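You operate a simulated robot arm through the tools that you are given. There is no shell and no other tool.

Carry out the task below with a simulated robot arm. There is one attempt and no reset: what you move stays moved.

## Task
Sponge the seam off the vase in the rest.
Fine: damp the sponge on the wet pad; stand the sponge back, then stand the vase on the drying board; the other vase stays. Set down upright: cast vase. What is to be rubbed or washed off counts as gone when no trace of it is left.

It is judged by the outcome, as a careful person would: the job done as asked, and still so three seconds after it is handed in. It fails if anything else is knocked over, pushed out of place, dropped, spilled or broken.

## Robot
A 7-joint arm with a three-finger gripper, fixed in place. Base frame: the origin is at the foot of the arm, x ahead of it, y to its left, z up; the work surface is at about z = 800. Readings come in mm, rad, newtons and seconds.
With the tool pointing down near the work surface it reaches from about 120 to 880 mm from the base axis. Its first joint turns from -2.897 to 2.897 rad. Payload 2.94 kg.
The tool frame sits at the grasp point between the pads (the TCP): z along the fingers, y along the line on which they close. The tips reach 30 mm beyond it. Largest opening 132 mm; the body of the gripper starts 107 mm behind the TCP.
Orientation is told as [roll, pitch, yaw] about the base's x, y, z axes, in that order, counted from this pose: with the fingers straight down and closing along the base's y, the tool's x points along the base's -x, its y along +y and its z along -z.

## Interface
- The arm moves only by the tool send_rows. Its argument "deltas" is a list of rows, each a list of 3 entries, a list of its own where there are three numbers: the gripper command, from -1 (shut) to 1 (fully open), values between in proportion, then the shift along the base's x, y, z in units of 200 mm (1.0 is 200 mm), then the turn, a rotation vector about the base's x, y, z in units of 180 degrees (1.0 is 180 degrees). In form: [[claw, [x, y, z], [ax, ay, az]], ...]. A call has 1 to 20 rows; each row is the pose to reach, as a shift and turn from the pose commanded when the call began. A call with a number of a shift or a turn outside -1 to 1 is refused whole. Rows are played at 5 a second. More than 50 mm and 0.15 rad between two rows, or a gripper value outside its range, and nothing of the call is played. Where a pose cannot be reached the arm comes as near as it can. A force on the tool above 40 N (or 10 N above the force at the start of the call, whichever is more), or a blocked arm, ends the call early, and 0.2 s more pass. Each finger halts on what it meets, pressing with about 21 N; the grip force reading is that of the motor and also rises with nothing between the fingers. The clock runs only during rows and for 0.2 s after the last one: add rows that repeat a pose to give the fingers time. It gives the time, the measured TCP pose, the force on the tool (base axes), the opening and the grip force at its end, in the units of the frame above (readings bear some noise), with the torque about the TCP (base axes, N m) and any sound that the robot's microphone picked up.
- Cameras (640 x 400 px; columns grow to the right, rows downward): "scene" is fixed at [213.7, 505.7, 1616]; the picture's right is [-0.53, -0.85, 0.00], its down [-0.70, 0.44, -0.57] and it looks along [0.48, -0.30, -0.82] (base axes); focal length 344 px, centre (320, 200). "wrist" rides on the gripper at [72, 3, -144] in the tool frame; the picture's right is [-0.04, 1.00, 0.00], its down [-0.88, -0.04, -0.48] and it looks along [-0.47, -0.02, 0.88] (tool axes); focal length 256 px, centre (320, 200). There is no depth. A picture from a camera that has moved, and an enlarged one, comes with that camera's place and axes in the base frame and with its lens. The place of the scene camera against the robot may be out by one fixed shift of up to 12 mm in any direction.
- camera(camera): a new picture of that camera. No time passes.
- raise_lower(by): slides the trunk up (or, below 0, down) by that many mm; the arm rides with it, the base frame stays. It gives what a move gives, with no picture.
- enlarge(camera, box): a new picture of the part [left, top, right, bottom] of that camera's present view, enlarged. No time passes.
- sign_off(): hands the job in; it is judged then, once.

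Places have to be worked out from the pictures, the camera data and where the tool is seen. Open the gripper and draw the arm clear of the work before you hand the job in, unless the task says otherwise.

The tools are called after ">>>" as a command line: name --argument value ..., lists and objects as JSON in quotes. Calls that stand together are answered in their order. send_rows: Moves the arm, as the interface text tells. Its arguments: {"type":"object","properties":{"deltas":{"type":"array","items":{"type":"array"}}},"required":["deltas"]} The other tools are called the same way: raise_lower (by) slides the trunk up or down; camera (camera) takes a picture; enlarge (camera, box) takes an enlarged picture of a part of a camera's view; sign_off () hands the job in.

At the start:

```text
clock: 0.0
eef_pos: [600.9, 226.0, 1214.4]
tool_rot: [0.001, 0.0, 0.002]
ft_force: [-0.4, 0.9, 0.6]
ft_torque: [0.02, 0.03, 0.04]
width: 132.3
grasp_force: 0.0
trunk travel left (down, up): [-250.0, 290.0]
```

scene: 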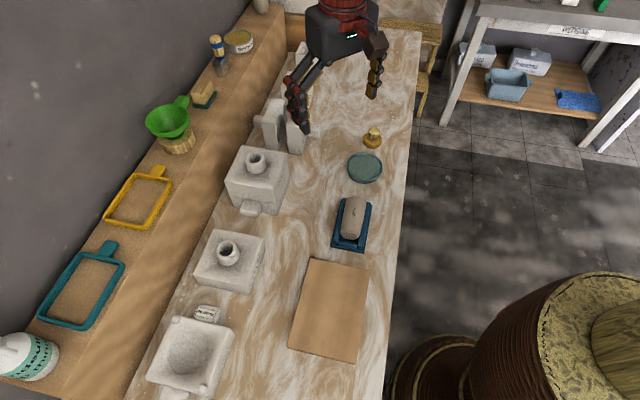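
wrist: 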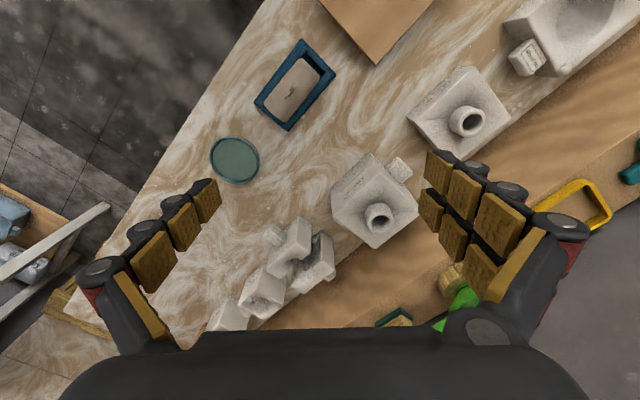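

I'll start by looking closely at the scene to identify the vases, rest, sponge, wet pad and drying board.

>>> enlarge --camera "scene" --box '[200, 80, 420, 220]'

>>> enlarge --camera "scene" --box '[140, 200, 400, 380]'

>>> enlarge --camera "wrist" --box '[180, 0, 440, 200]'

>>> enlarge --camera "scene" --box '[120, 0, 320, 160]'

```text
2.86 times, centred on (310, 150) of scene
camera zoom: at [213.7, 505.7, 1616.0], right [-0.53, -0.85, 0.0], down [-0.7, 0.44, -0.57], along [0.48, -0.3, -0.82], focal length 984 px, centre (349, 343)
```

zoom: 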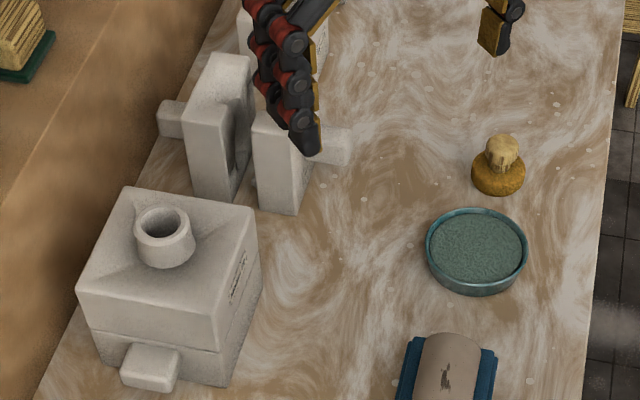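

```text
2.22 times, centred on (270, 290) of scene
camera zoom: at [213.7, 505.7, 1616.0], right [-0.53, -0.85, 0.0], down [-0.7, 0.44, -0.57], along [0.48, -0.3, -0.82], focal length 765 px, centre (431, 0)
```

zoom: 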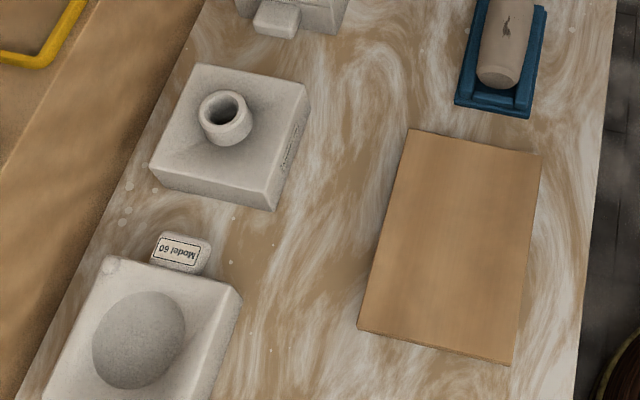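

```text
2.00 times, centred on (310, 100) of wrist
camera zoom: at [528.8, 229.5, 1356.6], right [0.04, 1.0, 0.0], down [0.88, -0.04, 0.48], along [0.47, -0.02, -0.88], focal length 512 px, centre (340, 400)
```

zoom: 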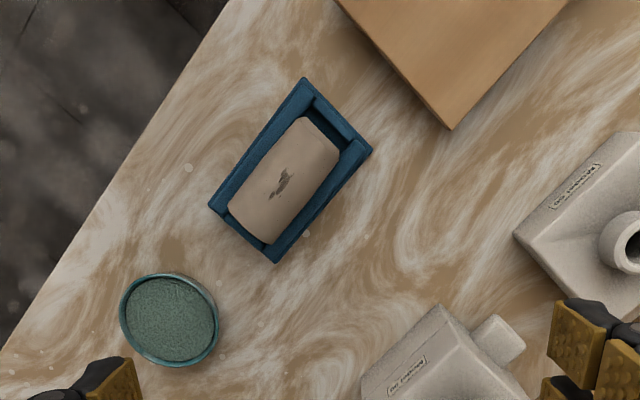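

```text
2.50 times, centred on (220, 80) of scene
camera zoom: at [213.7, 505.7, 1616.0], right [-0.53, -0.85, 0.0], down [-0.7, 0.44, -0.57], along [0.48, -0.3, -0.82], focal length 861 px, centre (570, 500)
```

zoom: 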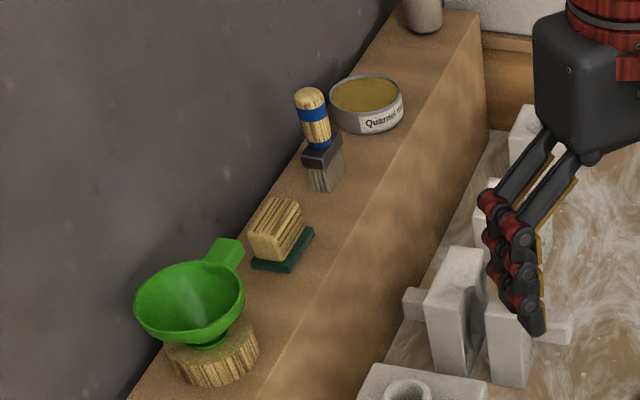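

>>> enlarge --camera "scene" --box '[340, 115, 410, 160]'

>>> enlarge --camera "scene" --box '[320, 185, 390, 260]'

>>> enlarge --camera "scene" --box '[180, 0, 300, 110]'

>>> enlarge --camera "wrist" --box '[250, 40, 340, 130]'

```text
8.89 times, centred on (375, 138) of scene
camera zoom: at [213.7, 505.7, 1616.0], right [-0.53, -0.85, 0.0], down [-0.7, 0.44, -0.57], along [0.48, -0.3, -0.82], focal length 3062 px, centre (-169, 756)
```

zoom: 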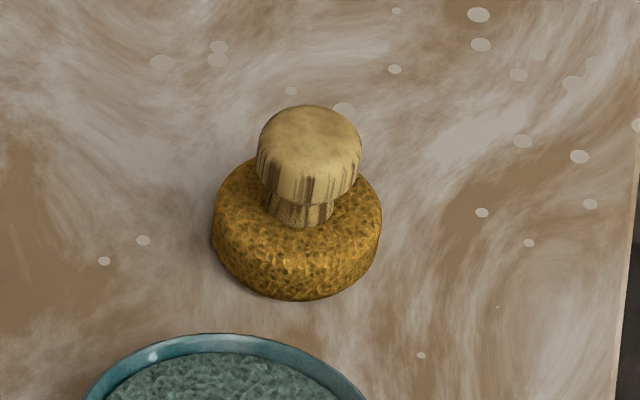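

```text
5.33 times, centred on (355, 222) of scene
camera zoom: at [213.7, 505.7, 1616.0], right [-0.53, -0.85, 0.0], down [-0.7, 0.44, -0.57], along [0.48, -0.3, -0.82], focal length 1837 px, centre (133, 80)
```

zoom: 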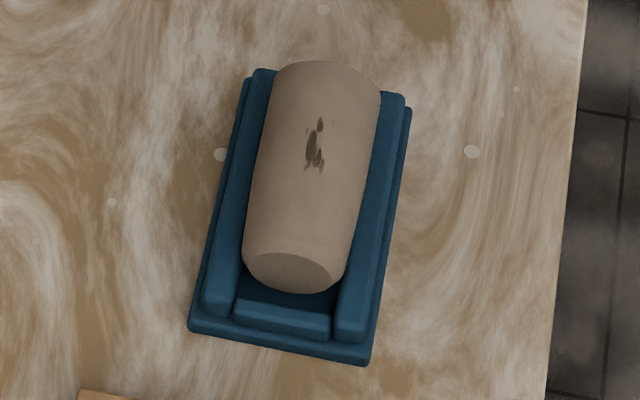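

```text
3.64 times, centred on (240, 55) of scene
camera zoom: at [213.7, 505.7, 1616.0], right [-0.53, -0.85, 0.0], down [-0.7, 0.44, -0.57], along [0.48, -0.3, -0.82], focal length 1252 px, centre (611, 727)
```

zoom: 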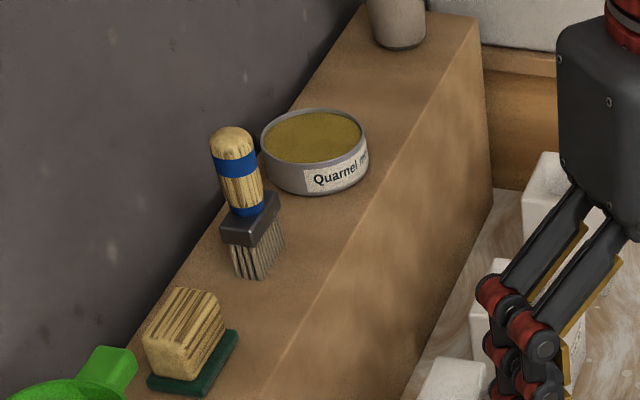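

```text
4.44 times, centred on (295, 85) of wrist
camera zoom: at [528.8, 229.5, 1356.6], right [0.04, 1.0, 0.0], down [0.88, -0.04, 0.48], along [0.47, -0.02, -0.88], focal length 1138 px, centre (431, 711)
```

zoom: 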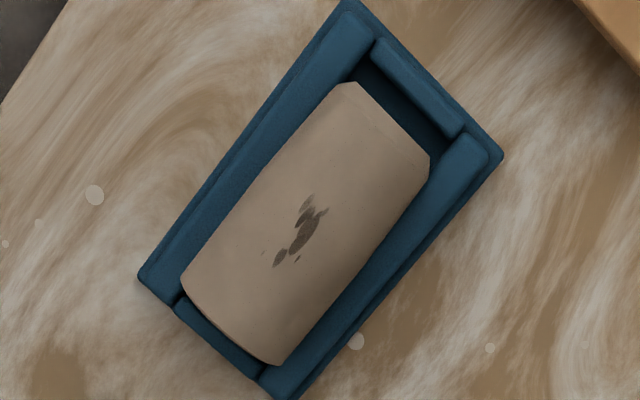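

The vase with the dark seam mark lies in the blue rest; the round sponge with a knob stands beyond the green wet pad. I'll bring the wrist camera nearer to the vase for a precise look.

>>> send_rows --deltas '[[1, [-0.109, -0.043, -0.162], [0, 0, 0]], [1, [-0.218, -0.085, -0.323], [0, 0, 0]], [1, [-0.327, -0.128, -0.485], [0, 0, 0]], [1, [-0.436, -0.17, -0.647], [0, 0, 0]], [1, [-0.545, -0.213, -0.808], [0, 0, 0]], [1, [-0.655, -0.255, -0.97], [0, 0, 0]], [1, [-0.655, -0.255, -0.97], [0, 0, 0]]]'

>>> camera --camera "wrist"

>>> camera --camera "scene"

```text
clock: 1.6
eef_pos: [467.4, 174.8, 1019.0]
tool_rot: [-0.002, -0.001, 0.001]
ft_force: [1.8, -1.1, -0.9]
ft_torque: [0.01, -0.01, 0.01]
width: 132.2
grasp_force: 0.1
trunk travel left (down, up): [-250.0, 290.0]
```

```text
taken
camera wrist: at [396.9, 176.5, 1161.6], right [0.04, 1.0, 0.0], down [0.88, -0.04, 0.48], along [0.48, -0.02, -0.88], focal length 256 px, centre (320, 200)
```

wrist: 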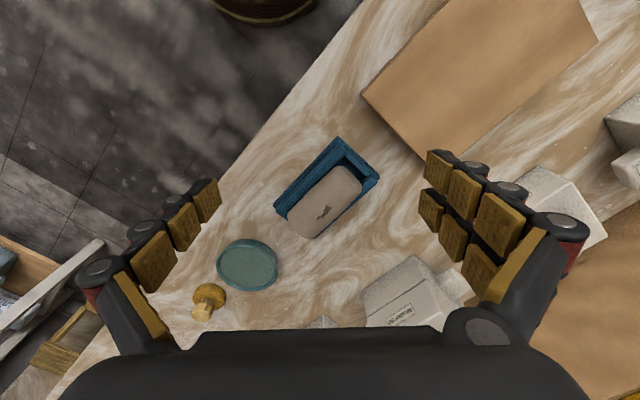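

```text
taken
```

scene: 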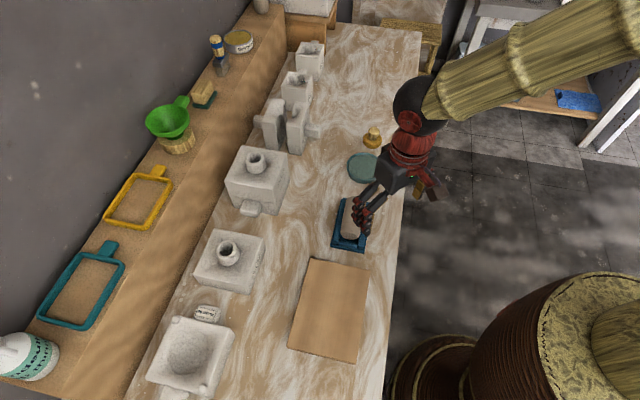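

>>> enlarge --camera "wrist" --box '[265, 130, 390, 245]'

>>> enlarge --camera "wrist" --box '[170, 220, 300, 330]'

>>> enlarge --camera "wrist" --box '[340, 0, 620, 180]'

```text
3.48 times, centred on (328, 188) of wrist
camera zoom: at [396.9, 176.5, 1161.6], right [0.04, 1.0, 0.0], down [0.88, -0.04, 0.48], along [0.48, -0.02, -0.88], focal length 890 px, centre (294, 244)
```

zoom: 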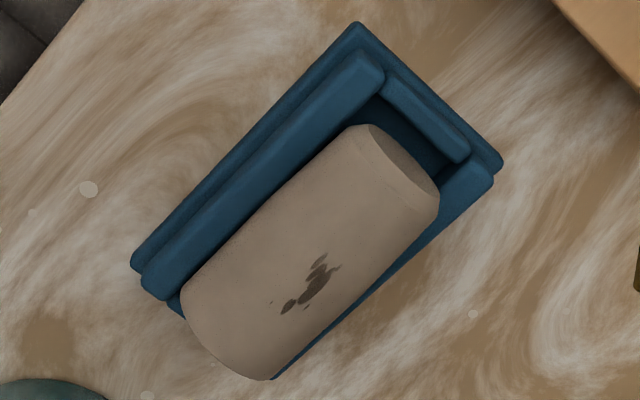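

```text
3.64 times, centred on (235, 275) of wrist
camera zoom: at [396.9, 176.5, 1161.6], right [0.04, 1.0, 0.0], down [0.88, -0.04, 0.48], along [0.48, -0.02, -0.88], focal length 931 px, centre (629, -73)
```

zoom: 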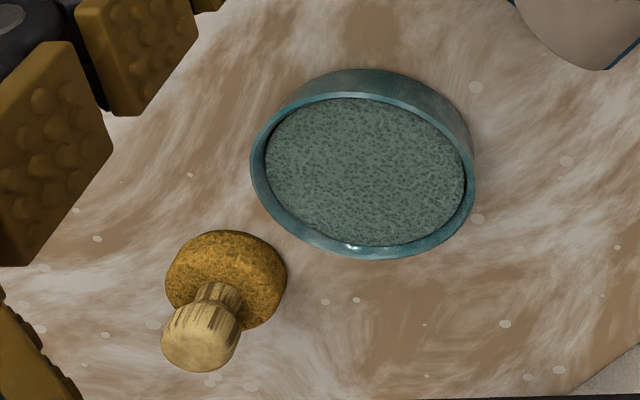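

```text
2.22 times, centred on (480, 90) of wrist
camera zoom: at [396.9, 176.5, 1161.6], right [0.04, 1.0, 0.0], down [0.88, -0.04, 0.48], along [0.48, -0.02, -0.88], focal length 569 px, centre (-36, 444)
```

zoom: 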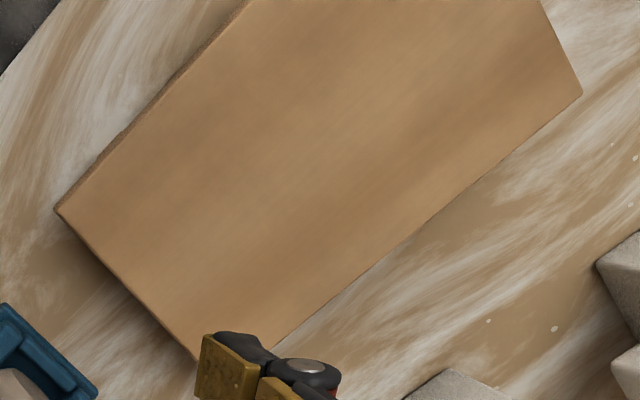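

The vase's board-side end shows a closed, bevelled base; its other end still has to be seen. I'll now shift over towards the sponge and wet pad to locate them precisely.

>>> send_rows --deltas '[[1, [0.14, -0.143, 0], [0, 0, 0]], [1, [0.28, -0.286, 0], [0, 0, 0]], [1, [0.42, -0.429, 0], [0, 0, 0]], [1, [0.56, -0.571, 0], [0, 0, 0]], [1, [0.7, -0.714, 0], [0, 0, 0]], [1, [0.84, -0.857, 0], [0, 0, 0]], [1, [0.98, -1.0, 0], [0, 0, 0]], [1, [0.98, -1.0, 0], [0, 0, 0]]]'

>>> camera --camera "wrist"

>>> camera --camera "scene"

```text
clock: 3.4
eef_pos: [666.6, -25.8, 1016.9]
tool_rot: [0.0, 0.0, -0.001]
ft_force: [-0.2, 0.1, -0.2]
ft_torque: [0.01, -0.01, 0.03]
width: 132.0
grasp_force: 0.0
trunk travel left (down, up): [-250.0, 290.0]
```

```text
taken
camera wrist: at [595.0, -23.2, 1160.1], right [0.04, 1.0, 0.0], down [0.88, -0.04, 0.48], along [0.47, -0.02, -0.88], focal length 256 px, centre (320, 200)
```

wrist: 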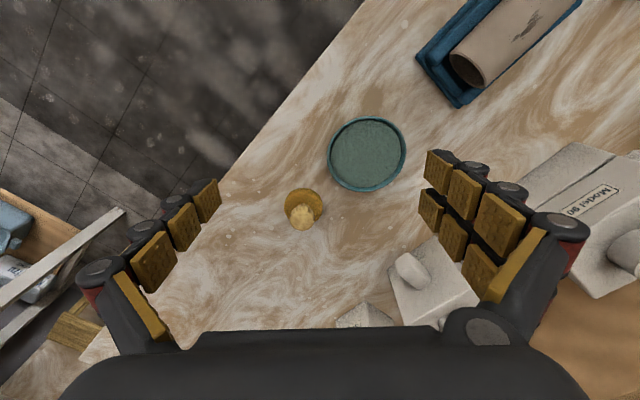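

```text
taken
```

scene: 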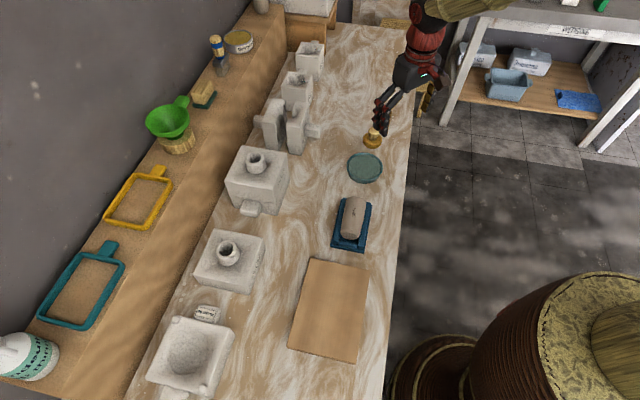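

The pad-side end of the vase shows an open mouth, so its base is at the board side. Now a close look at the sponge, pad and mouth.

>>> enlarge --camera "wrist" --box '[270, 100, 430, 240]'

>>> enlarge --camera "wrist" --box '[400, 0, 600, 120]'

>>> enlarge --camera "wrist" --box '[275, 175, 330, 240]'

```text
2.86 times, centred on (350, 170) of wrist
camera zoom: at [595.0, -23.2, 1160.1], right [0.04, 1.0, 0.0], down [0.88, -0.04, 0.48], along [0.47, -0.02, -0.88], focal length 731 px, centre (234, 286)
```

zoom: 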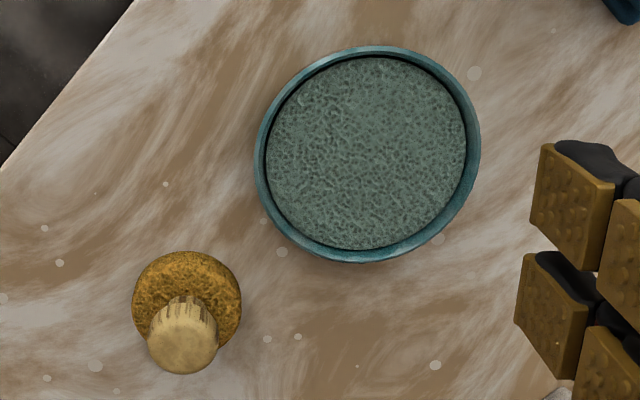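

```text
3.20 times, centred on (500, 60) of wrist
camera zoom: at [595.0, -23.2, 1160.1], right [0.04, 1.0, 0.0], down [0.88, -0.04, 0.48], along [0.47, -0.02, -0.88], focal length 819 px, centre (-256, 648)
```

zoom: 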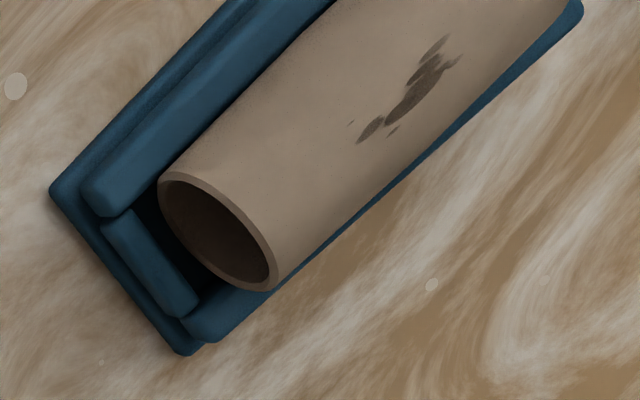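

```text
6.15 times, centred on (302, 208) of wrist
camera zoom: at [595.0, -23.2, 1160.1], right [0.04, 1.0, 0.0], down [0.88, -0.04, 0.48], along [0.47, -0.02, -0.88], focal length 1575 px, centre (428, 154)
```

zoom: 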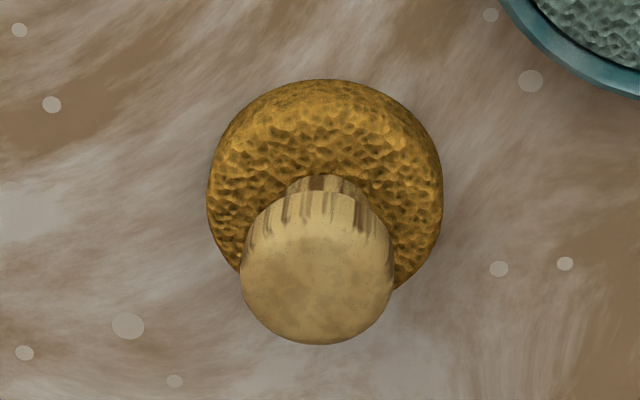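

The sponge stands near (796, -58), about 60 mm wide, with a 36 mm knob whose top is near z 848. I'll move above it with the gripper partly closed and look again before descending.

>>> send_rows --deltas '[[0.8, [0.13, -0.032, -0.087], [0, 0, 0]], [0.6, [0.26, -0.064, -0.174], [0, 0, 0]], [0.4, [0.39, -0.096, -0.261], [0, 0, 0]], [0.25, [0.52, -0.128, -0.348], [0, 0, 0]], [0.25, [0.647, -0.161, -0.435], [0, 0, 0]], [0.25, [0.647, -0.161, -0.435], [0, 0, 0]]]'

>>> camera --camera "wrist"

>>> camera --camera "scene"

```text
clock: 4.8
eef_pos: [793.6, -56.6, 931.7]
tool_rot: [-0.001, 0.0, 0.0]
ft_force: [0.8, 1.3, 0.2]
ft_torque: [-0.01, 0.01, -0.02]
width: 82.4
grasp_force: 0.1
trunk travel left (down, up): [-250.0, 290.0]
```

```text
taken
camera wrist: at [722.9, -53.8, 1075.5], right [0.04, 1.0, 0.0], down [0.88, -0.04, 0.48], along [0.47, -0.02, -0.88], focal length 256 px, centre (320, 200)
```

wrist: 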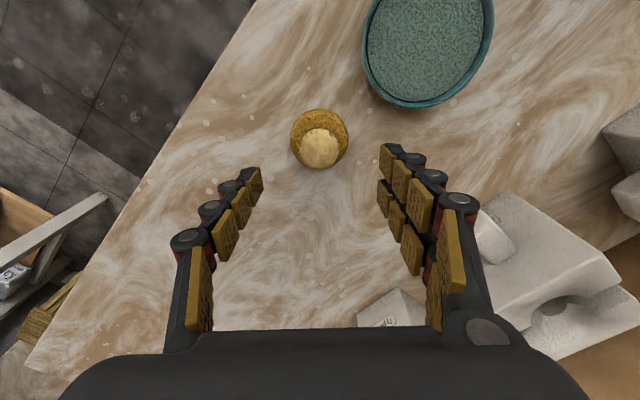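

```text
taken
```

scene: 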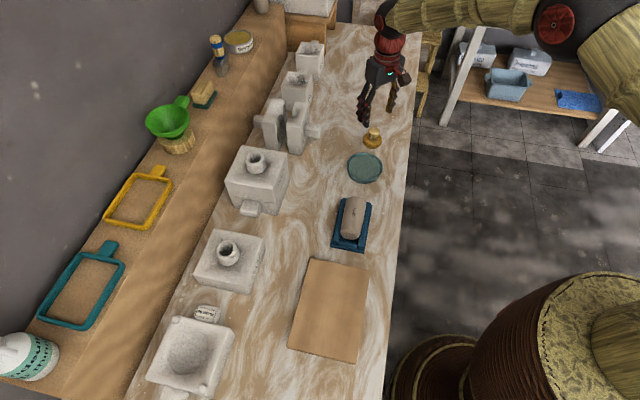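

>>> enlarge --camera "wrist" --box '[270, 90, 380, 180]'

>>> enlarge --camera "scene" --box '[335, 70, 420, 160]'

```text
4.44 times, centred on (325, 135) of wrist
camera zoom: at [722.9, -53.8, 1075.5], right [0.04, 1.0, 0.0], down [0.88, -0.04, 0.48], along [0.47, -0.02, -0.88], focal length 1138 px, centre (298, 489)
```

zoom: 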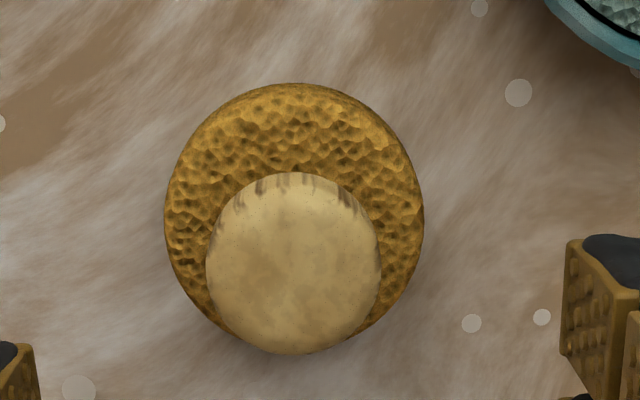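

```text
4.44 times, centred on (378, 115) of scene
camera zoom: at [213.7, 505.7, 1616.0], right [-0.53, -0.85, 0.0], down [-0.7, 0.44, -0.57], along [0.48, -0.3, -0.82], focal length 1531 px, centre (64, 578)
```

zoom: 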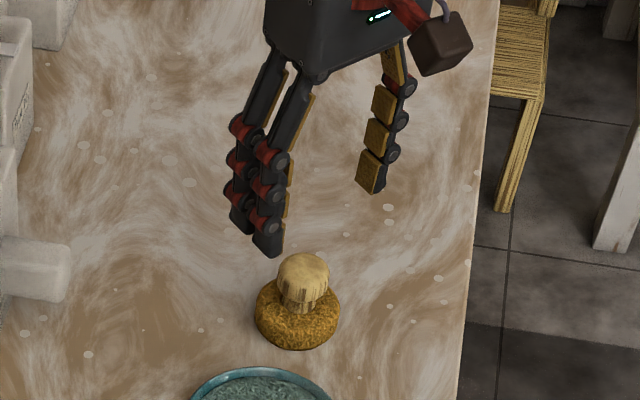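

Gripper is centred over the sponge knob. I'll descend to TCP z≈862 (tips ≈832) with 82 mm opening and check the height against the knob before closing.

>>> send_rows --deltas '[[0.25, [-0.002, -0.004, -0.1], [0, 0, 0]], [0.25, [-0.002, -0.004, -0.2], [0, 0, 0]], [0.25, [-0.002, -0.004, -0.3], [0, 0, 0]], [0.25, [-0.002, -0.004, -0.35], [0, 0, 0]], [0.25, [-0.002, -0.004, -0.35], [0, 0, 0]]]'

>>> enlarge --camera "scene" --box '[335, 80, 420, 160]'

>>> enlarge --camera "wrist" --box '[220, 80, 440, 220]'

```text
clock: 6.0
eef_pos: [793.7, -57.9, 862.3]
tool_rot: [0.002, -0.001, -0.001]
ft_force: [-0.3, 0.2, 0.1]
ft_torque: [-0.03, -0.04, 0.02]
width: 82.5
grasp_force: 0.1
trunk travel left (down, up): [-250.0, 290.0]
```

```text
5.00 times, centred on (378, 120) of scene
camera zoom: at [213.7, 505.7, 1616.0], right [-0.53, -0.85, 0.0], down [-0.7, 0.44, -0.57], along [0.48, -0.3, -0.82], focal length 1722 px, centre (32, 600)
```

zoom: 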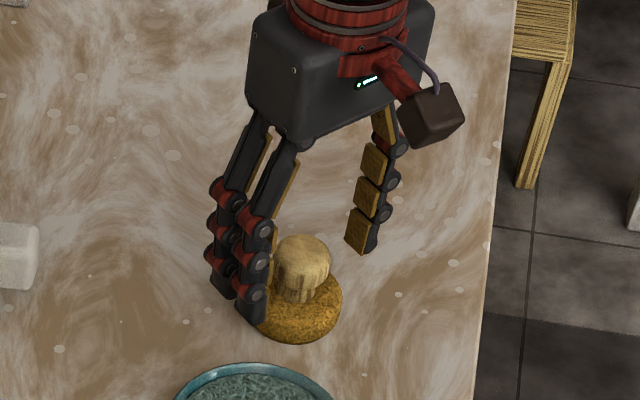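

```text
2.86 times, centred on (330, 150) of wrist
camera zoom: at [721.9, -54.8, 1005.1], right [0.04, 1.0, 0.0], down [0.88, -0.04, 0.48], along [0.48, -0.02, -0.88], focal length 731 px, centre (291, 343)
```

zoom: 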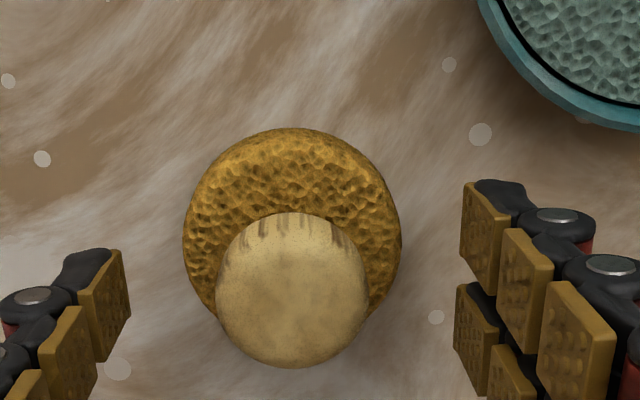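

The tips sit around the knob just above the sponge body. I lower 3 mm more and close on the knob.

>>> send_rows --deltas '[[0.25, [-0.003, 0, -0.015], [0, 0, 0]], [-0.2, [-0.003, 0, -0.015], [0, 0, 0]], [-1, [-0.003, 0, -0.015], [0, 0, 0]], [-1, [-0.003, 0, -0.015], [0, 0, 0]], [-1, [-0.003, 0, -0.015], [0, 0, 0]], [-1, [-0.003, 0, -0.015], [0, 0, 0]], [-1, [-0.003, 0, -0.015], [0, 0, 0]]]'

>>> enlarge --camera "scene" --box '[335, 80, 420, 160]'

>>> enlarge --camera "wrist" --box '[220, 80, 440, 220]'

```text
clock: 7.6
eef_pos: [792.9, -57.4, 857.9]
tool_rot: [0.0, -0.001, 0.0]
ft_force: [0.8, -0.2, 0.3]
ft_torque: [-0.01, 0.0, 0.0]
width: 33.5
grasp_force: 21.0
trunk travel left (down, up): [-250.0, 290.0]
```

```text
5.00 times, centred on (378, 120) of scene
camera zoom: at [213.7, 505.7, 1616.0], right [-0.53, -0.85, 0.0], down [-0.7, 0.44, -0.57], along [0.48, -0.3, -0.82], focal length 1722 px, centre (32, 600)
```

zoom: 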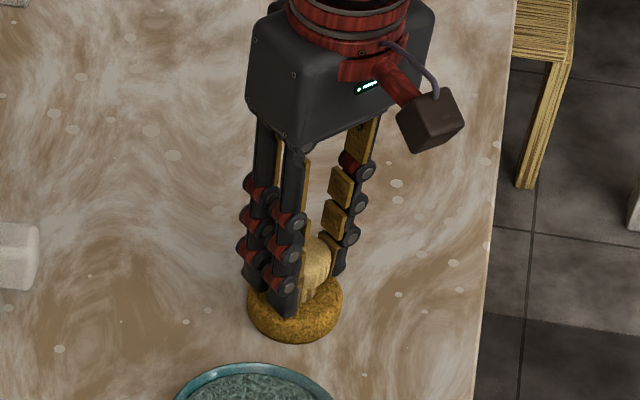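

```text
2.86 times, centred on (330, 150) of wrist
camera zoom: at [721.7, -55.1, 1002.2], right [0.04, 1.0, 0.0], down [0.88, -0.04, 0.48], along [0.47, -0.02, -0.88], focal length 731 px, centre (291, 343)
```

zoom: 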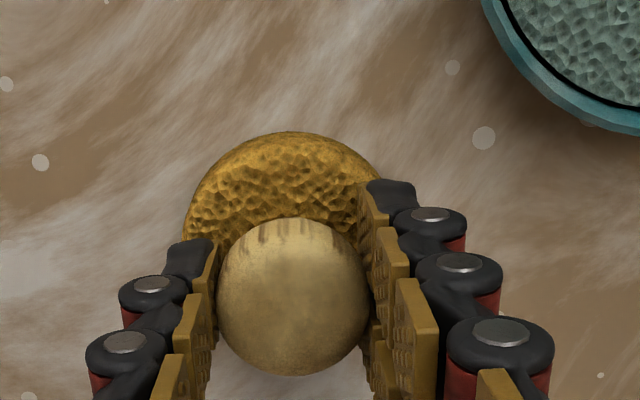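

The knob is gripped (33.5 mm, 21 N) at TCP (793, -57.5, 858) with the sponge standing on the table — that's the place to return it. I lift it and move over the wet pad.

>>> send_rows --deltas '[[-1, [0, 0, 0.1], [0, 0, 0]], [-1, [0, 0, 0.25], [0, 0, 0]], [-1, [0, 0, 0.4], [0, 0, 0]], [-1, [-0.1, 0.115, 0.4], [0, 0, 0]], [-1, [-0.2, 0.23, 0.4], [0, 0, 0]], [-1, [-0.3, 0.345, 0.4], [0, 0, 0]], [-1, [-0.4, 0.467, 0.4], [0, 0, 0]], [-1, [-0.4, 0.467, 0.4], [0, 0, 0]]]'

>>> camera --camera "wrist"

>>> enlarge --camera "scene" --box '[320, 90, 420, 200]'

```text
clock: 9.4
eef_pos: [712.6, 35.3, 940.7]
tool_rot: [0.0, 0.0, 0.001]
ft_force: [0.0, 0.3, -0.4]
ft_torque: [-0.03, -0.01, 0.01]
width: 33.2
grasp_force: 20.7
trunk travel left (down, up): [-250.0, 290.0]
```

```text
taken
camera wrist: at [641.2, 38.7, 1083.9], right [0.04, 1.0, 0.0], down [0.88, -0.04, 0.48], along [0.47, -0.02, -0.88], focal length 256 px, centre (320, 200)
```

wrist: 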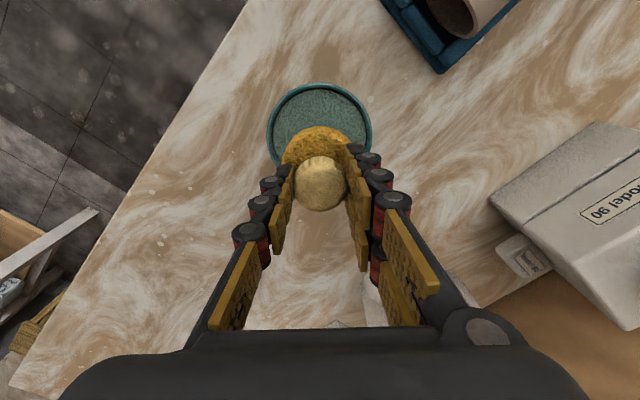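

```text
3.64 times, centred on (370, 145) of scene
camera zoom: at [213.7, 505.7, 1616.0], right [-0.53, -0.85, 0.0], down [-0.7, 0.44, -0.57], along [0.48, -0.3, -0.82], focal length 1252 px, centre (138, 400)
```

zoom: 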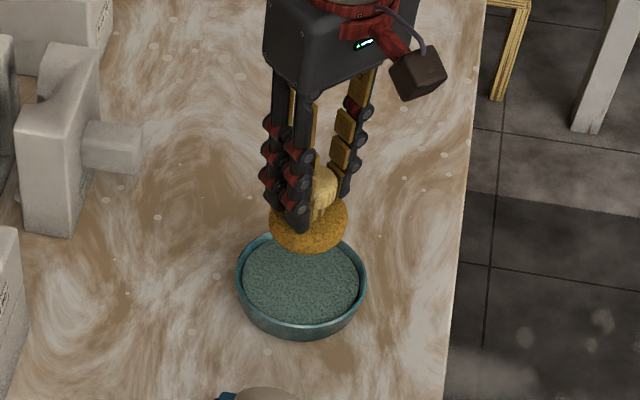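

The pad's centre is about (707, 36). I'll centre the sponge over it and come down to just above, then press in small steps watching force.

>>> send_rows --deltas '[[-1, [-0.02, 0.003, -0.1], [0, 0, 0]], [-1, [-0.025, 0.003, -0.2], [0, 0, 0]], [-1, [-0.025, 0.003, -0.3], [0, 0, 0]], [-1, [-0.025, 0.003, -0.3], [0, 0, 0]]]'

>>> enlarge --camera "scene" --box '[320, 90, 420, 200]'

>>> enlarge --camera "wrist" --box '[220, 80, 440, 220]'

```text
clock: 10.4
eef_pos: [708.4, 36.3, 879.8]
tool_rot: [-0.001, -0.001, 0.0]
ft_force: [1.2, 0.1, 2.6]
ft_torque: [0.05, -0.02, -0.03]
width: 33.6
grasp_force: 21.2
trunk travel left (down, up): [-250.0, 290.0]
```

```text
3.64 times, centred on (370, 145) of scene
camera zoom: at [213.7, 505.7, 1616.0], right [-0.53, -0.85, 0.0], down [-0.7, 0.44, -0.57], along [0.48, -0.3, -0.82], focal length 1252 px, centre (138, 400)
```

zoom: 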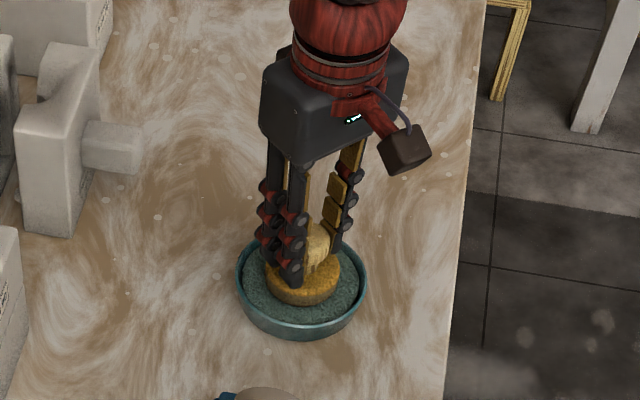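

```text
2.86 times, centred on (330, 150) of wrist
camera zoom: at [637.2, 39.0, 1023.6], right [0.04, 1.0, 0.0], down [0.88, -0.04, 0.48], along [0.48, -0.02, -0.88], focal length 731 px, centre (291, 343)
```

zoom: 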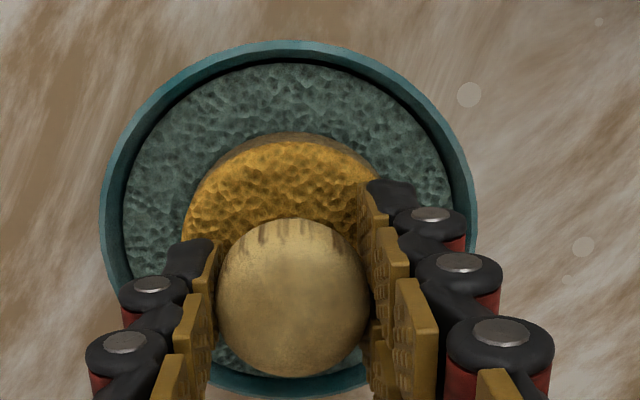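

A 2.6 N upward force suggests the sponge just touches the pad. I'll press a few millimetres more and dwell.

>>> send_rows --deltas '[[-1, [0, 0, -0.005], [0, 0, 0]], [-1, [0, 0, -0.01], [0, 0, 0]], [-1, [0, 0, -0.015], [0, 0, 0]], [-1, [0, 0, -0.015], [0, 0, 0]]]'

```text
clock: 11.4
eef_pos: [708.3, 36.5, 878.2]
tool_rot: [-0.001, -0.004, -0.001]
ft_force: [2.8, -2.9, 21.5]
ft_torque: [-0.06, -0.11, -0.01]
width: 33.2
grasp_force: 20.7
trunk travel left (down, up): [-250.0, 290.0]
```

21.5 N of pressing – plenty. I'll hold there briefly, then ease off and lift to inspect the sponge.

>>> send_rows --deltas '[[-1, [0, 0, 0.003], [0, 0, 0]], [-1, [0, 0, 0.003], [0, 0, 0]], [-1, [0, 0, 0.003], [0, 0, 0]], [-1, [0, 0, 0.003], [0, 0, 0]], [-1, [0, 0, 0.003], [0, 0, 0]], [-1, [0, 0, 0.003], [0, 0, 0]]]'

>>> enlarge --camera "wrist" --box '[220, 80, 440, 220]'

>>> enlarge --camera "scene" --box '[320, 90, 420, 200]'

```text
clock: 12.8
eef_pos: [708.7, 35.6, 878.3]
tool_rot: [-0.001, -0.002, 0.0]
ft_force: [7.1, -0.5, 19.8]
ft_torque: [-0.02, -0.26, 0.0]
width: 33.4
grasp_force: 20.6
trunk travel left (down, up): [-250.0, 290.0]
```

```text
2.86 times, centred on (330, 150) of wrist
camera zoom: at [636.4, 39.5, 1021.3], right [0.04, 1.0, 0.0], down [0.88, -0.04, 0.48], along [0.48, -0.02, -0.88], focal length 731 px, centre (291, 343)
```

zoom: 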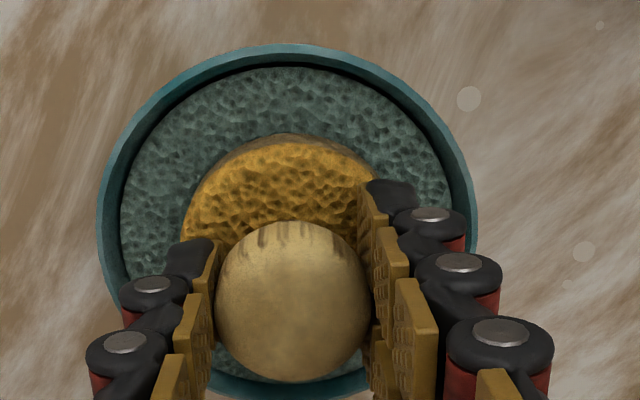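

```text
3.64 times, centred on (370, 145) of scene
camera zoom: at [213.7, 505.7, 1616.0], right [-0.53, -0.85, 0.0], down [-0.7, 0.44, -0.57], along [0.48, -0.3, -0.82], focal length 1252 px, centre (138, 400)
```

zoom: 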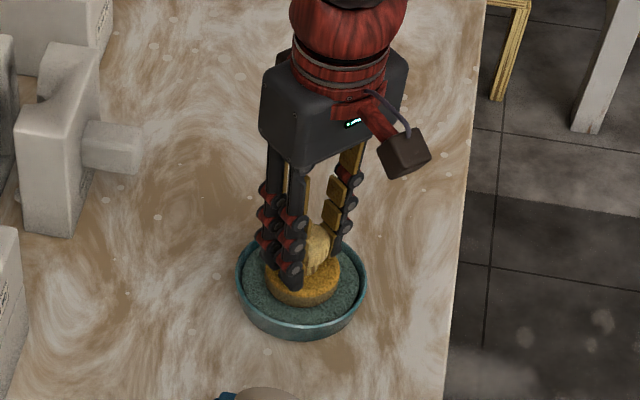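

The sponge's lower edge looks darkened by water. Now I lift and carry it over the seam mark, which I place at about (573, 175) with the vase top near z 868 (sponge bottom is 58 mm below the TCP).

>>> send_rows --deltas '[[-1, [0, 0, 0.1], [0, 0, 0]], [-1, [0, 0, 0.25], [0, 0, 0]], [-1, [0, 0, 0.4], [0, 0, 0]], [-1, [-0.136, 0.139, 0.4], [0, 0, 0]], [-1, [-0.272, 0.278, 0.4], [0, 0, 0]], [-1, [-0.408, 0.417, 0.4], [0, 0, 0]], [-1, [-0.544, 0.556, 0.4], [0, 0, 0]], [-1, [-0.678, 0.695, 0.4], [0, 0, 0]], [-1, [-0.678, 0.695, 0.4], [0, 0, 0]]]'

>>> camera --camera "wrist"

>>> enlarge --camera "scene" --box '[300, 130, 420, 270]'

```text
clock: 14.8
eef_pos: [573.8, 176.0, 958.3]
tool_rot: [0.0, 0.001, 0.0]
ft_force: [0.8, 0.3, -0.4]
ft_torque: [0.01, -0.02, -0.02]
width: 33.3
grasp_force: 21.2
trunk travel left (down, up): [-250.0, 290.0]
```

```text
taken
camera wrist: at [501.0, 178.6, 1100.4], right [0.04, 1.0, 0.0], down [0.88, -0.04, 0.48], along [0.48, -0.02, -0.88], focal length 256 px, centre (320, 200)
```

wrist: 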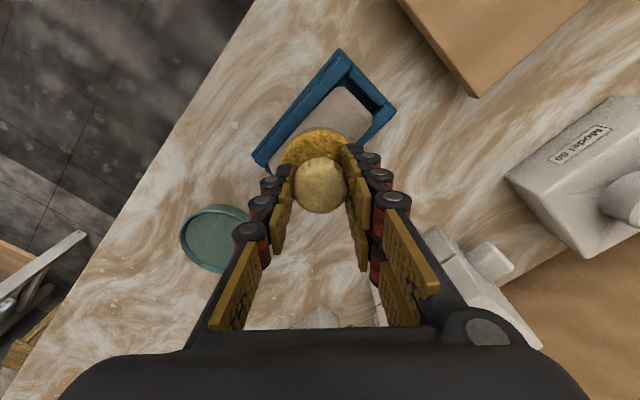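

```text
2.86 times, centred on (360, 200) of scene
camera zoom: at [213.7, 505.7, 1616.0], right [-0.53, -0.85, 0.0], down [-0.7, 0.44, -0.57], along [0.48, -0.3, -0.82], focal length 984 px, centre (206, 200)
```

zoom: 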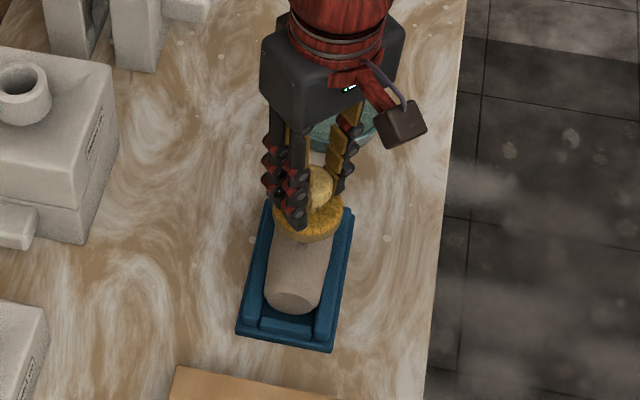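

The sponge hangs above the mark. I'll descend to just above the estimated contact height and then approach in small steps.

>>> send_rows --deltas '[[-1, [-0.004, -0.003, -0.07], [0, 0, 0]], [-1, [-0.004, -0.003, -0.12], [0, 0, 0]], [-1, [-0.004, -0.003, -0.135], [0, 0, 0]], [-1, [-0.004, -0.003, -0.135], [0, 0, 0]]]'

>>> enlarge --camera "scene" --box '[300, 130, 420, 270]'

```text
clock: 15.8
eef_pos: [573.2, 175.6, 930.3]
tool_rot: [0.002, 0.0, 0.001]
ft_force: [-0.9, -0.5, -0.2]
ft_torque: [0.05, -0.04, -0.02]
width: 33.2
grasp_force: 21.2
trunk travel left (down, up): [-250.0, 290.0]
```

```text
2.86 times, centred on (360, 200) of scene
camera zoom: at [213.7, 505.7, 1616.0], right [-0.53, -0.85, 0.0], down [-0.7, 0.44, -0.57], along [0.48, -0.3, -0.82], focal length 984 px, centre (206, 200)
```

zoom: 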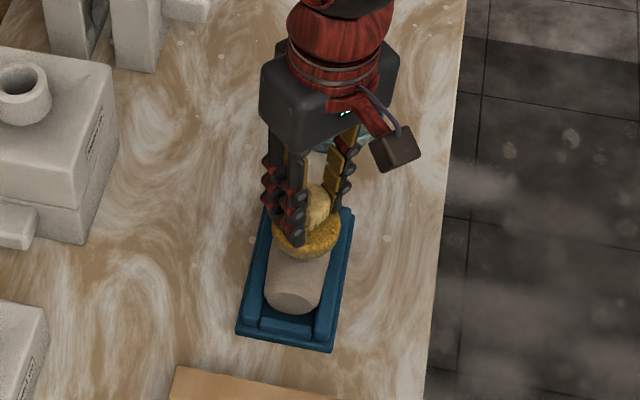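

Not touching yet at TCP z 930. I'll step down by about 3 mm and read the force.

>>> send_rows --deltas '[[-1, [0, 0, -0.005], [0, 0, 0]], [-1, [0, 0, -0.01], [0, 0, 0]], [-1, [0, 0, -0.015], [0, 0, 0]], [-1, [0, 0, -0.015], [0, 0, 0]]]'

```text
clock: 16.8
eef_pos: [572.1, 174.0, 926.8]
tool_rot: [-0.002, 0.0, 0.001]
ft_force: [1.1, 0.6, 0.8]
ft_torque: [0.04, -0.02, 0.01]
width: 33.4
grasp_force: 20.7
trunk travel left (down, up): [-250.0, 290.0]
```

>>> send_rows --deltas '[[-1, [0.003, 0.004, -0.005], [0, 0, 0]], [-1, [0.003, 0.004, -0.01], [0, 0, 0]], [-1, [0.003, 0.004, -0.015], [0, 0, 0]], [-1, [0.003, 0.004, -0.015], [0, 0, 0]]]'

```text
clock: 17.8
eef_pos: [572.8, 176.1, 923.9]
tool_rot: [-0.001, -0.001, 0.001]
ft_force: [-0.8, -0.4, 6.3]
ft_torque: [-0.12, -0.09, -0.04]
width: 33.3
grasp_force: 21.7
trunk travel left (down, up): [-250.0, 290.0]
```

Contact reached (6 N; vase top ≈ z 866). I now rub back and forth along the vase axis (±18 mm) with light pressure.

>>> send_rows --deltas '[[-1, [-0.016, 0.016, -0.004], [0, 0, 0]], [-1, [-0.032, 0.032, -0.004], [0, 0, 0]], [-1, [-0.048, 0.048, -0.004], [0, 0, 0]], [-1, [-0.064, 0.064, -0.004], [0, 0, 0]], [-1, [-0.048, 0.048, -0.004], [0, 0, 0]], [-1, [-0.032, 0.032, -0.004], [0, 0, 0]], [-1, [-0.016, 0.016, -0.004], [0, 0, 0]], [-1, [0, 0, -0.004], [0, 0, 0]], [-1, [0.016, -0.016, -0.004], [0, 0, 0]], [-1, [0.032, -0.032, -0.004], [0, 0, 0]], [-1, [0.048, -0.048, -0.004], [0, 0, 0]], [-1, [0.064, -0.064, -0.004], [0, 0, 0]], [-1, [0.048, -0.048, -0.004], [0, 0, 0]], [-1, [0.032, -0.032, -0.004], [0, 0, 0]], [-1, [0.016, -0.016, -0.004], [0, 0, 0]], [-1, [0, 0, -0.004], [0, 0, 0]]]'

>>> enlarge --camera "scene" --box '[300, 130, 420, 270]'

```text
clock: 21.2
eef_pos: [571.6, 175.4, 923.0]
tool_rot: [-0.001, -0.001, 0.0]
ft_force: [2.0, -0.7, 8.9]
ft_torque: [-0.2, -0.29, 0.03]
width: 33.1
grasp_force: 21.2
trunk travel left (down, up): [-250.0, 290.0]
```

```text
2.86 times, centred on (360, 200) of scene
camera zoom: at [213.7, 505.7, 1616.0], right [-0.53, -0.85, 0.0], down [-0.7, 0.44, -0.57], along [0.48, -0.3, -0.82], focal length 984 px, centre (206, 200)
```

zoom: 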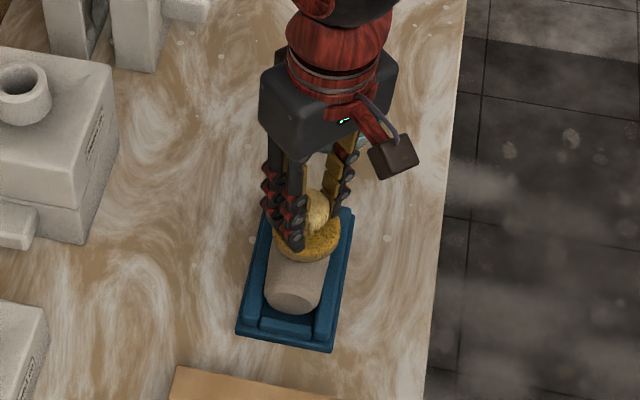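

Rubbing went smoothly at about 9 N. I'll lift and shift aside so the wrist camera can see the mark.

>>> send_rows --deltas '[[-1, [0, 0, 0.1], [0, 0, 0]], [-1, [0, 0, 0.25], [0, 0, 0]], [-1, [0.15, -0.1, 0.35], [0, 0, 0]], [-1, [0.3, -0.2, 0.45], [0, 0, 0]], [-1, [0.45, -0.3, 0.45], [0, 0, 0]], [-1, [0.45, -0.3, 0.45], [0, 0, 0]]]'

>>> camera --camera "wrist"

>>> enlarge --camera "scene" --box '[320, 185, 390, 260]'

```text
clock: 22.6
eef_pos: [661.6, 115.2, 1010.7]
tool_rot: [0.001, 0.0, 0.002]
ft_force: [-0.7, -0.6, 0.1]
ft_torque: [0.0, 0.03, -0.01]
width: 33.2
grasp_force: 21.0
trunk travel left (down, up): [-250.0, 290.0]
```

```text
taken
camera wrist: at [590.2, 117.7, 1155.8], right [0.04, 1.0, 0.0], down [0.88, -0.04, 0.47], along [0.47, -0.02, -0.88], focal length 256 px, centre (320, 200)
```

wrist: 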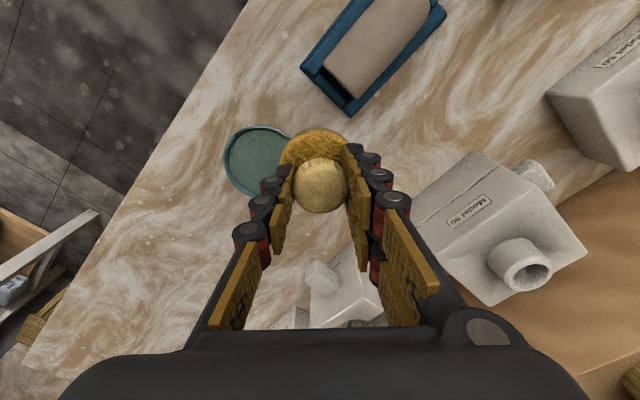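

```text
5.33 times, centred on (355, 222) of scene
camera zoom: at [213.7, 505.7, 1616.0], right [-0.53, -0.85, 0.0], down [-0.7, 0.44, -0.57], along [0.48, -0.3, -0.82], focal length 1837 px, centre (133, 80)
```

zoom: 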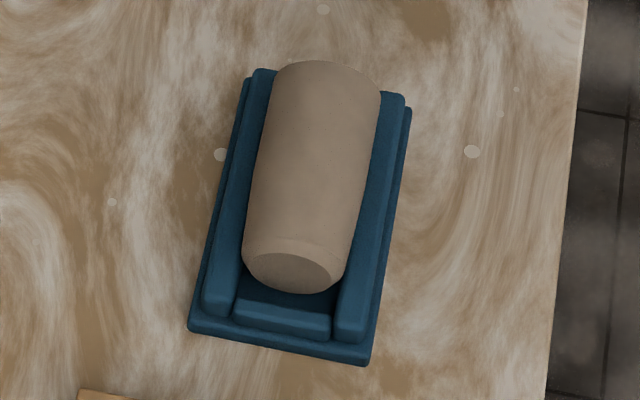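

The mark looks gone and the vase hasn't moved. I'll zoom in from both cameras to check for any faint trace.

>>> enlarge --camera "scene" --box '[340, 195, 372, 225]'

>>> enlarge --camera "wrist" --box '[300, 0, 450, 120]'

>>> enlarge --camera "scene" --box '[335, 190, 380, 245]'

```text
13.33 times, centred on (356, 210) of scene
camera zoom: at [213.7, 505.7, 1616.0], right [-0.53, -0.85, 0.0], down [-0.7, 0.44, -0.57], along [0.48, -0.3, -0.82], focal length 4593 px, centre (-160, 67)
```

zoom: 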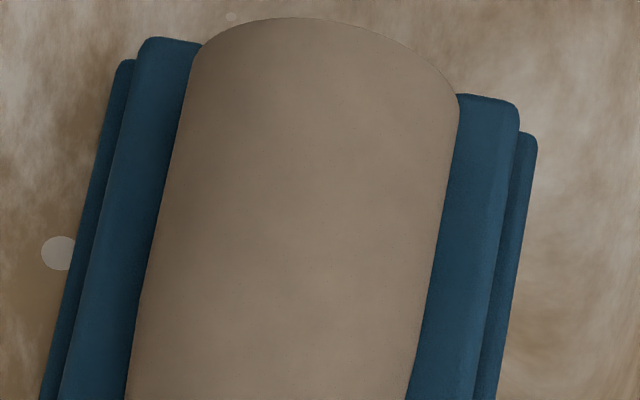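

```text
3.33 times, centred on (375, 60) of wrist
camera zoom: at [590.2, 117.7, 1155.8], right [0.04, 1.0, 0.0], down [0.88, -0.04, 0.47], along [0.47, -0.02, -0.88], focal length 853 px, centre (137, 667)
```

zoom: 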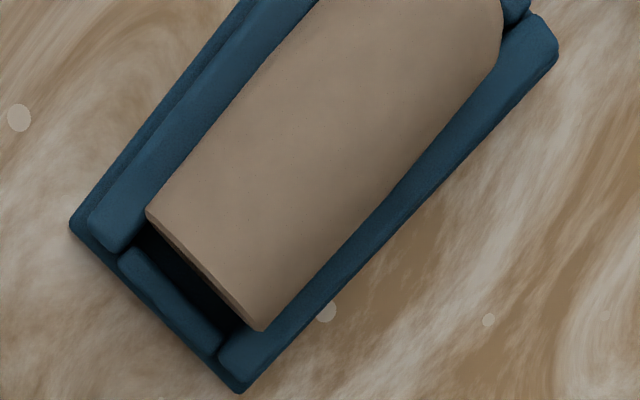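

```text
7.27 times, centred on (358, 218) of scene
camera zoom: at [213.7, 505.7, 1616.0], right [-0.53, -0.85, 0.0], down [-0.7, 0.44, -0.57], along [0.48, -0.3, -0.82], focal length 2505 px, centre (47, 73)
```

zoom: 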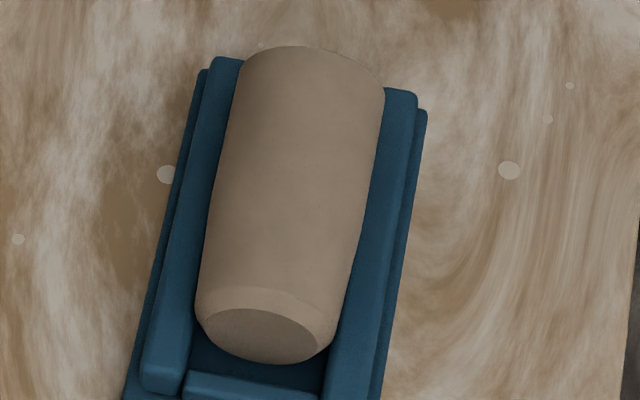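

No trace is visible at 13x zoom. As insurance against an invisibly faint residue I'll make one more light pass, including small sideways offsets.

>>> send_rows --deltas '[[-1, [-0.15, 0.1, 0], [0, 0, 0]], [-1, [-0.3, 0.2, 0], [0, 0, 0]], [-1, [-0.4455, 0.3015, -0.1], [0, 0, 0]], [-1, [-0.4455, 0.3015, -0.25], [0, 0, 0]], [-1, [-0.4455, 0.3015, -0.37], [0, 0, 0]], [-1, [-0.4455, 0.3015, -0.41], [0, 0, 0]], [-1, [-0.4455, 0.3015, -0.425], [0, 0, 0]], [-1, [-0.4455, 0.3015, -0.425], [0, 0, 0]]]'

```text
clock: 24.4
eef_pos: [572.5, 174.8, 926.5]
tool_rot: [0.001, -0.001, 0.001]
ft_force: [0.2, -0.1, -1.4]
ft_torque: [0.02, 0.02, -0.03]
width: 33.4
grasp_force: 21.2
trunk travel left (down, up): [-250.0, 290.0]
```

>>> send_rows --deltas '[[-1, [0, 0, -0.01], [0, 0, 0]], [-1, [0, 0, -0.016], [0, 0, 0]], [-1, [0.004, 0.038, -0.017], [0, 0, 0]], [-1, [-0.028, 0.07, -0.017], [0, 0, 0]], [-1, [0.004, 0.038, -0.017], [0, 0, 0]], [-1, [0.036, 0.006, -0.017], [0, 0, 0]], [-1, [0.068, -0.026, -0.017], [0, 0, 0]], [-1, [0.084, -0.042, -0.017], [0, 0, 0]], [-1, [0.064, -0.064, -0.017], [0, 0, 0]], [-1, [0.032, -0.032, -0.017], [0, 0, 0]], [-1, [0, 0, -0.017], [0, 0, 0]], [-1, [-0.032, 0.032, -0.017], [0, 0, 0]], [-1, [-0.064, 0.064, -0.017], [0, 0, 0]], [-1, [-0.07, 0.028, -0.017], [0, 0, 0]], [-1, [-0.038, -0.004, -0.017], [0, 0, 0]], [-1, [-0.006, -0.036, -0.017], [0, 0, 0]], [-1, [0.026, -0.068, -0.017], [0, 0, 0]], [-1, [-0.006, -0.036, -0.017], [0, 0, 0]], [-1, [0, 0, -0.017], [0, 0, 0]], [-1, [0, 0, 0.05], [0, 0, 0]]]'

>>> enlarge --camera "scene" --box '[300, 130, 420, 270]'

```text
clock: 28.6
eef_pos: [575.4, 175.9, 937.5]
tool_rot: [0.0, 0.0, 0.0]
ft_force: [-0.6, -0.4, -0.2]
ft_torque: [0.0, -0.01, 0.02]
width: 33.4
grasp_force: 20.3
trunk travel left (down, up): [-250.0, 290.0]
```

```text
2.86 times, centred on (360, 200) of scene
camera zoom: at [213.7, 505.7, 1616.0], right [-0.53, -0.85, 0.0], down [-0.7, 0.44, -0.57], along [0.48, -0.3, -0.82], focal length 984 px, centre (206, 200)
```

zoom: 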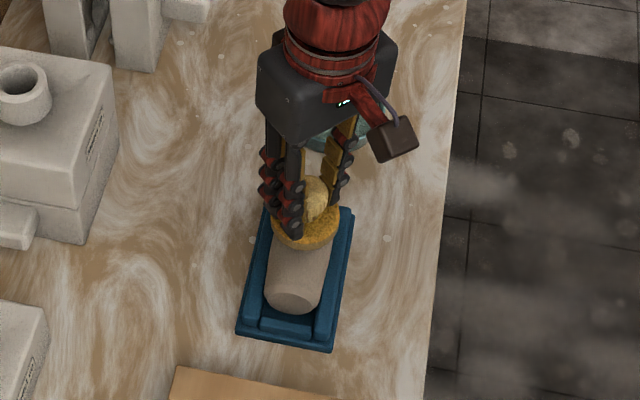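

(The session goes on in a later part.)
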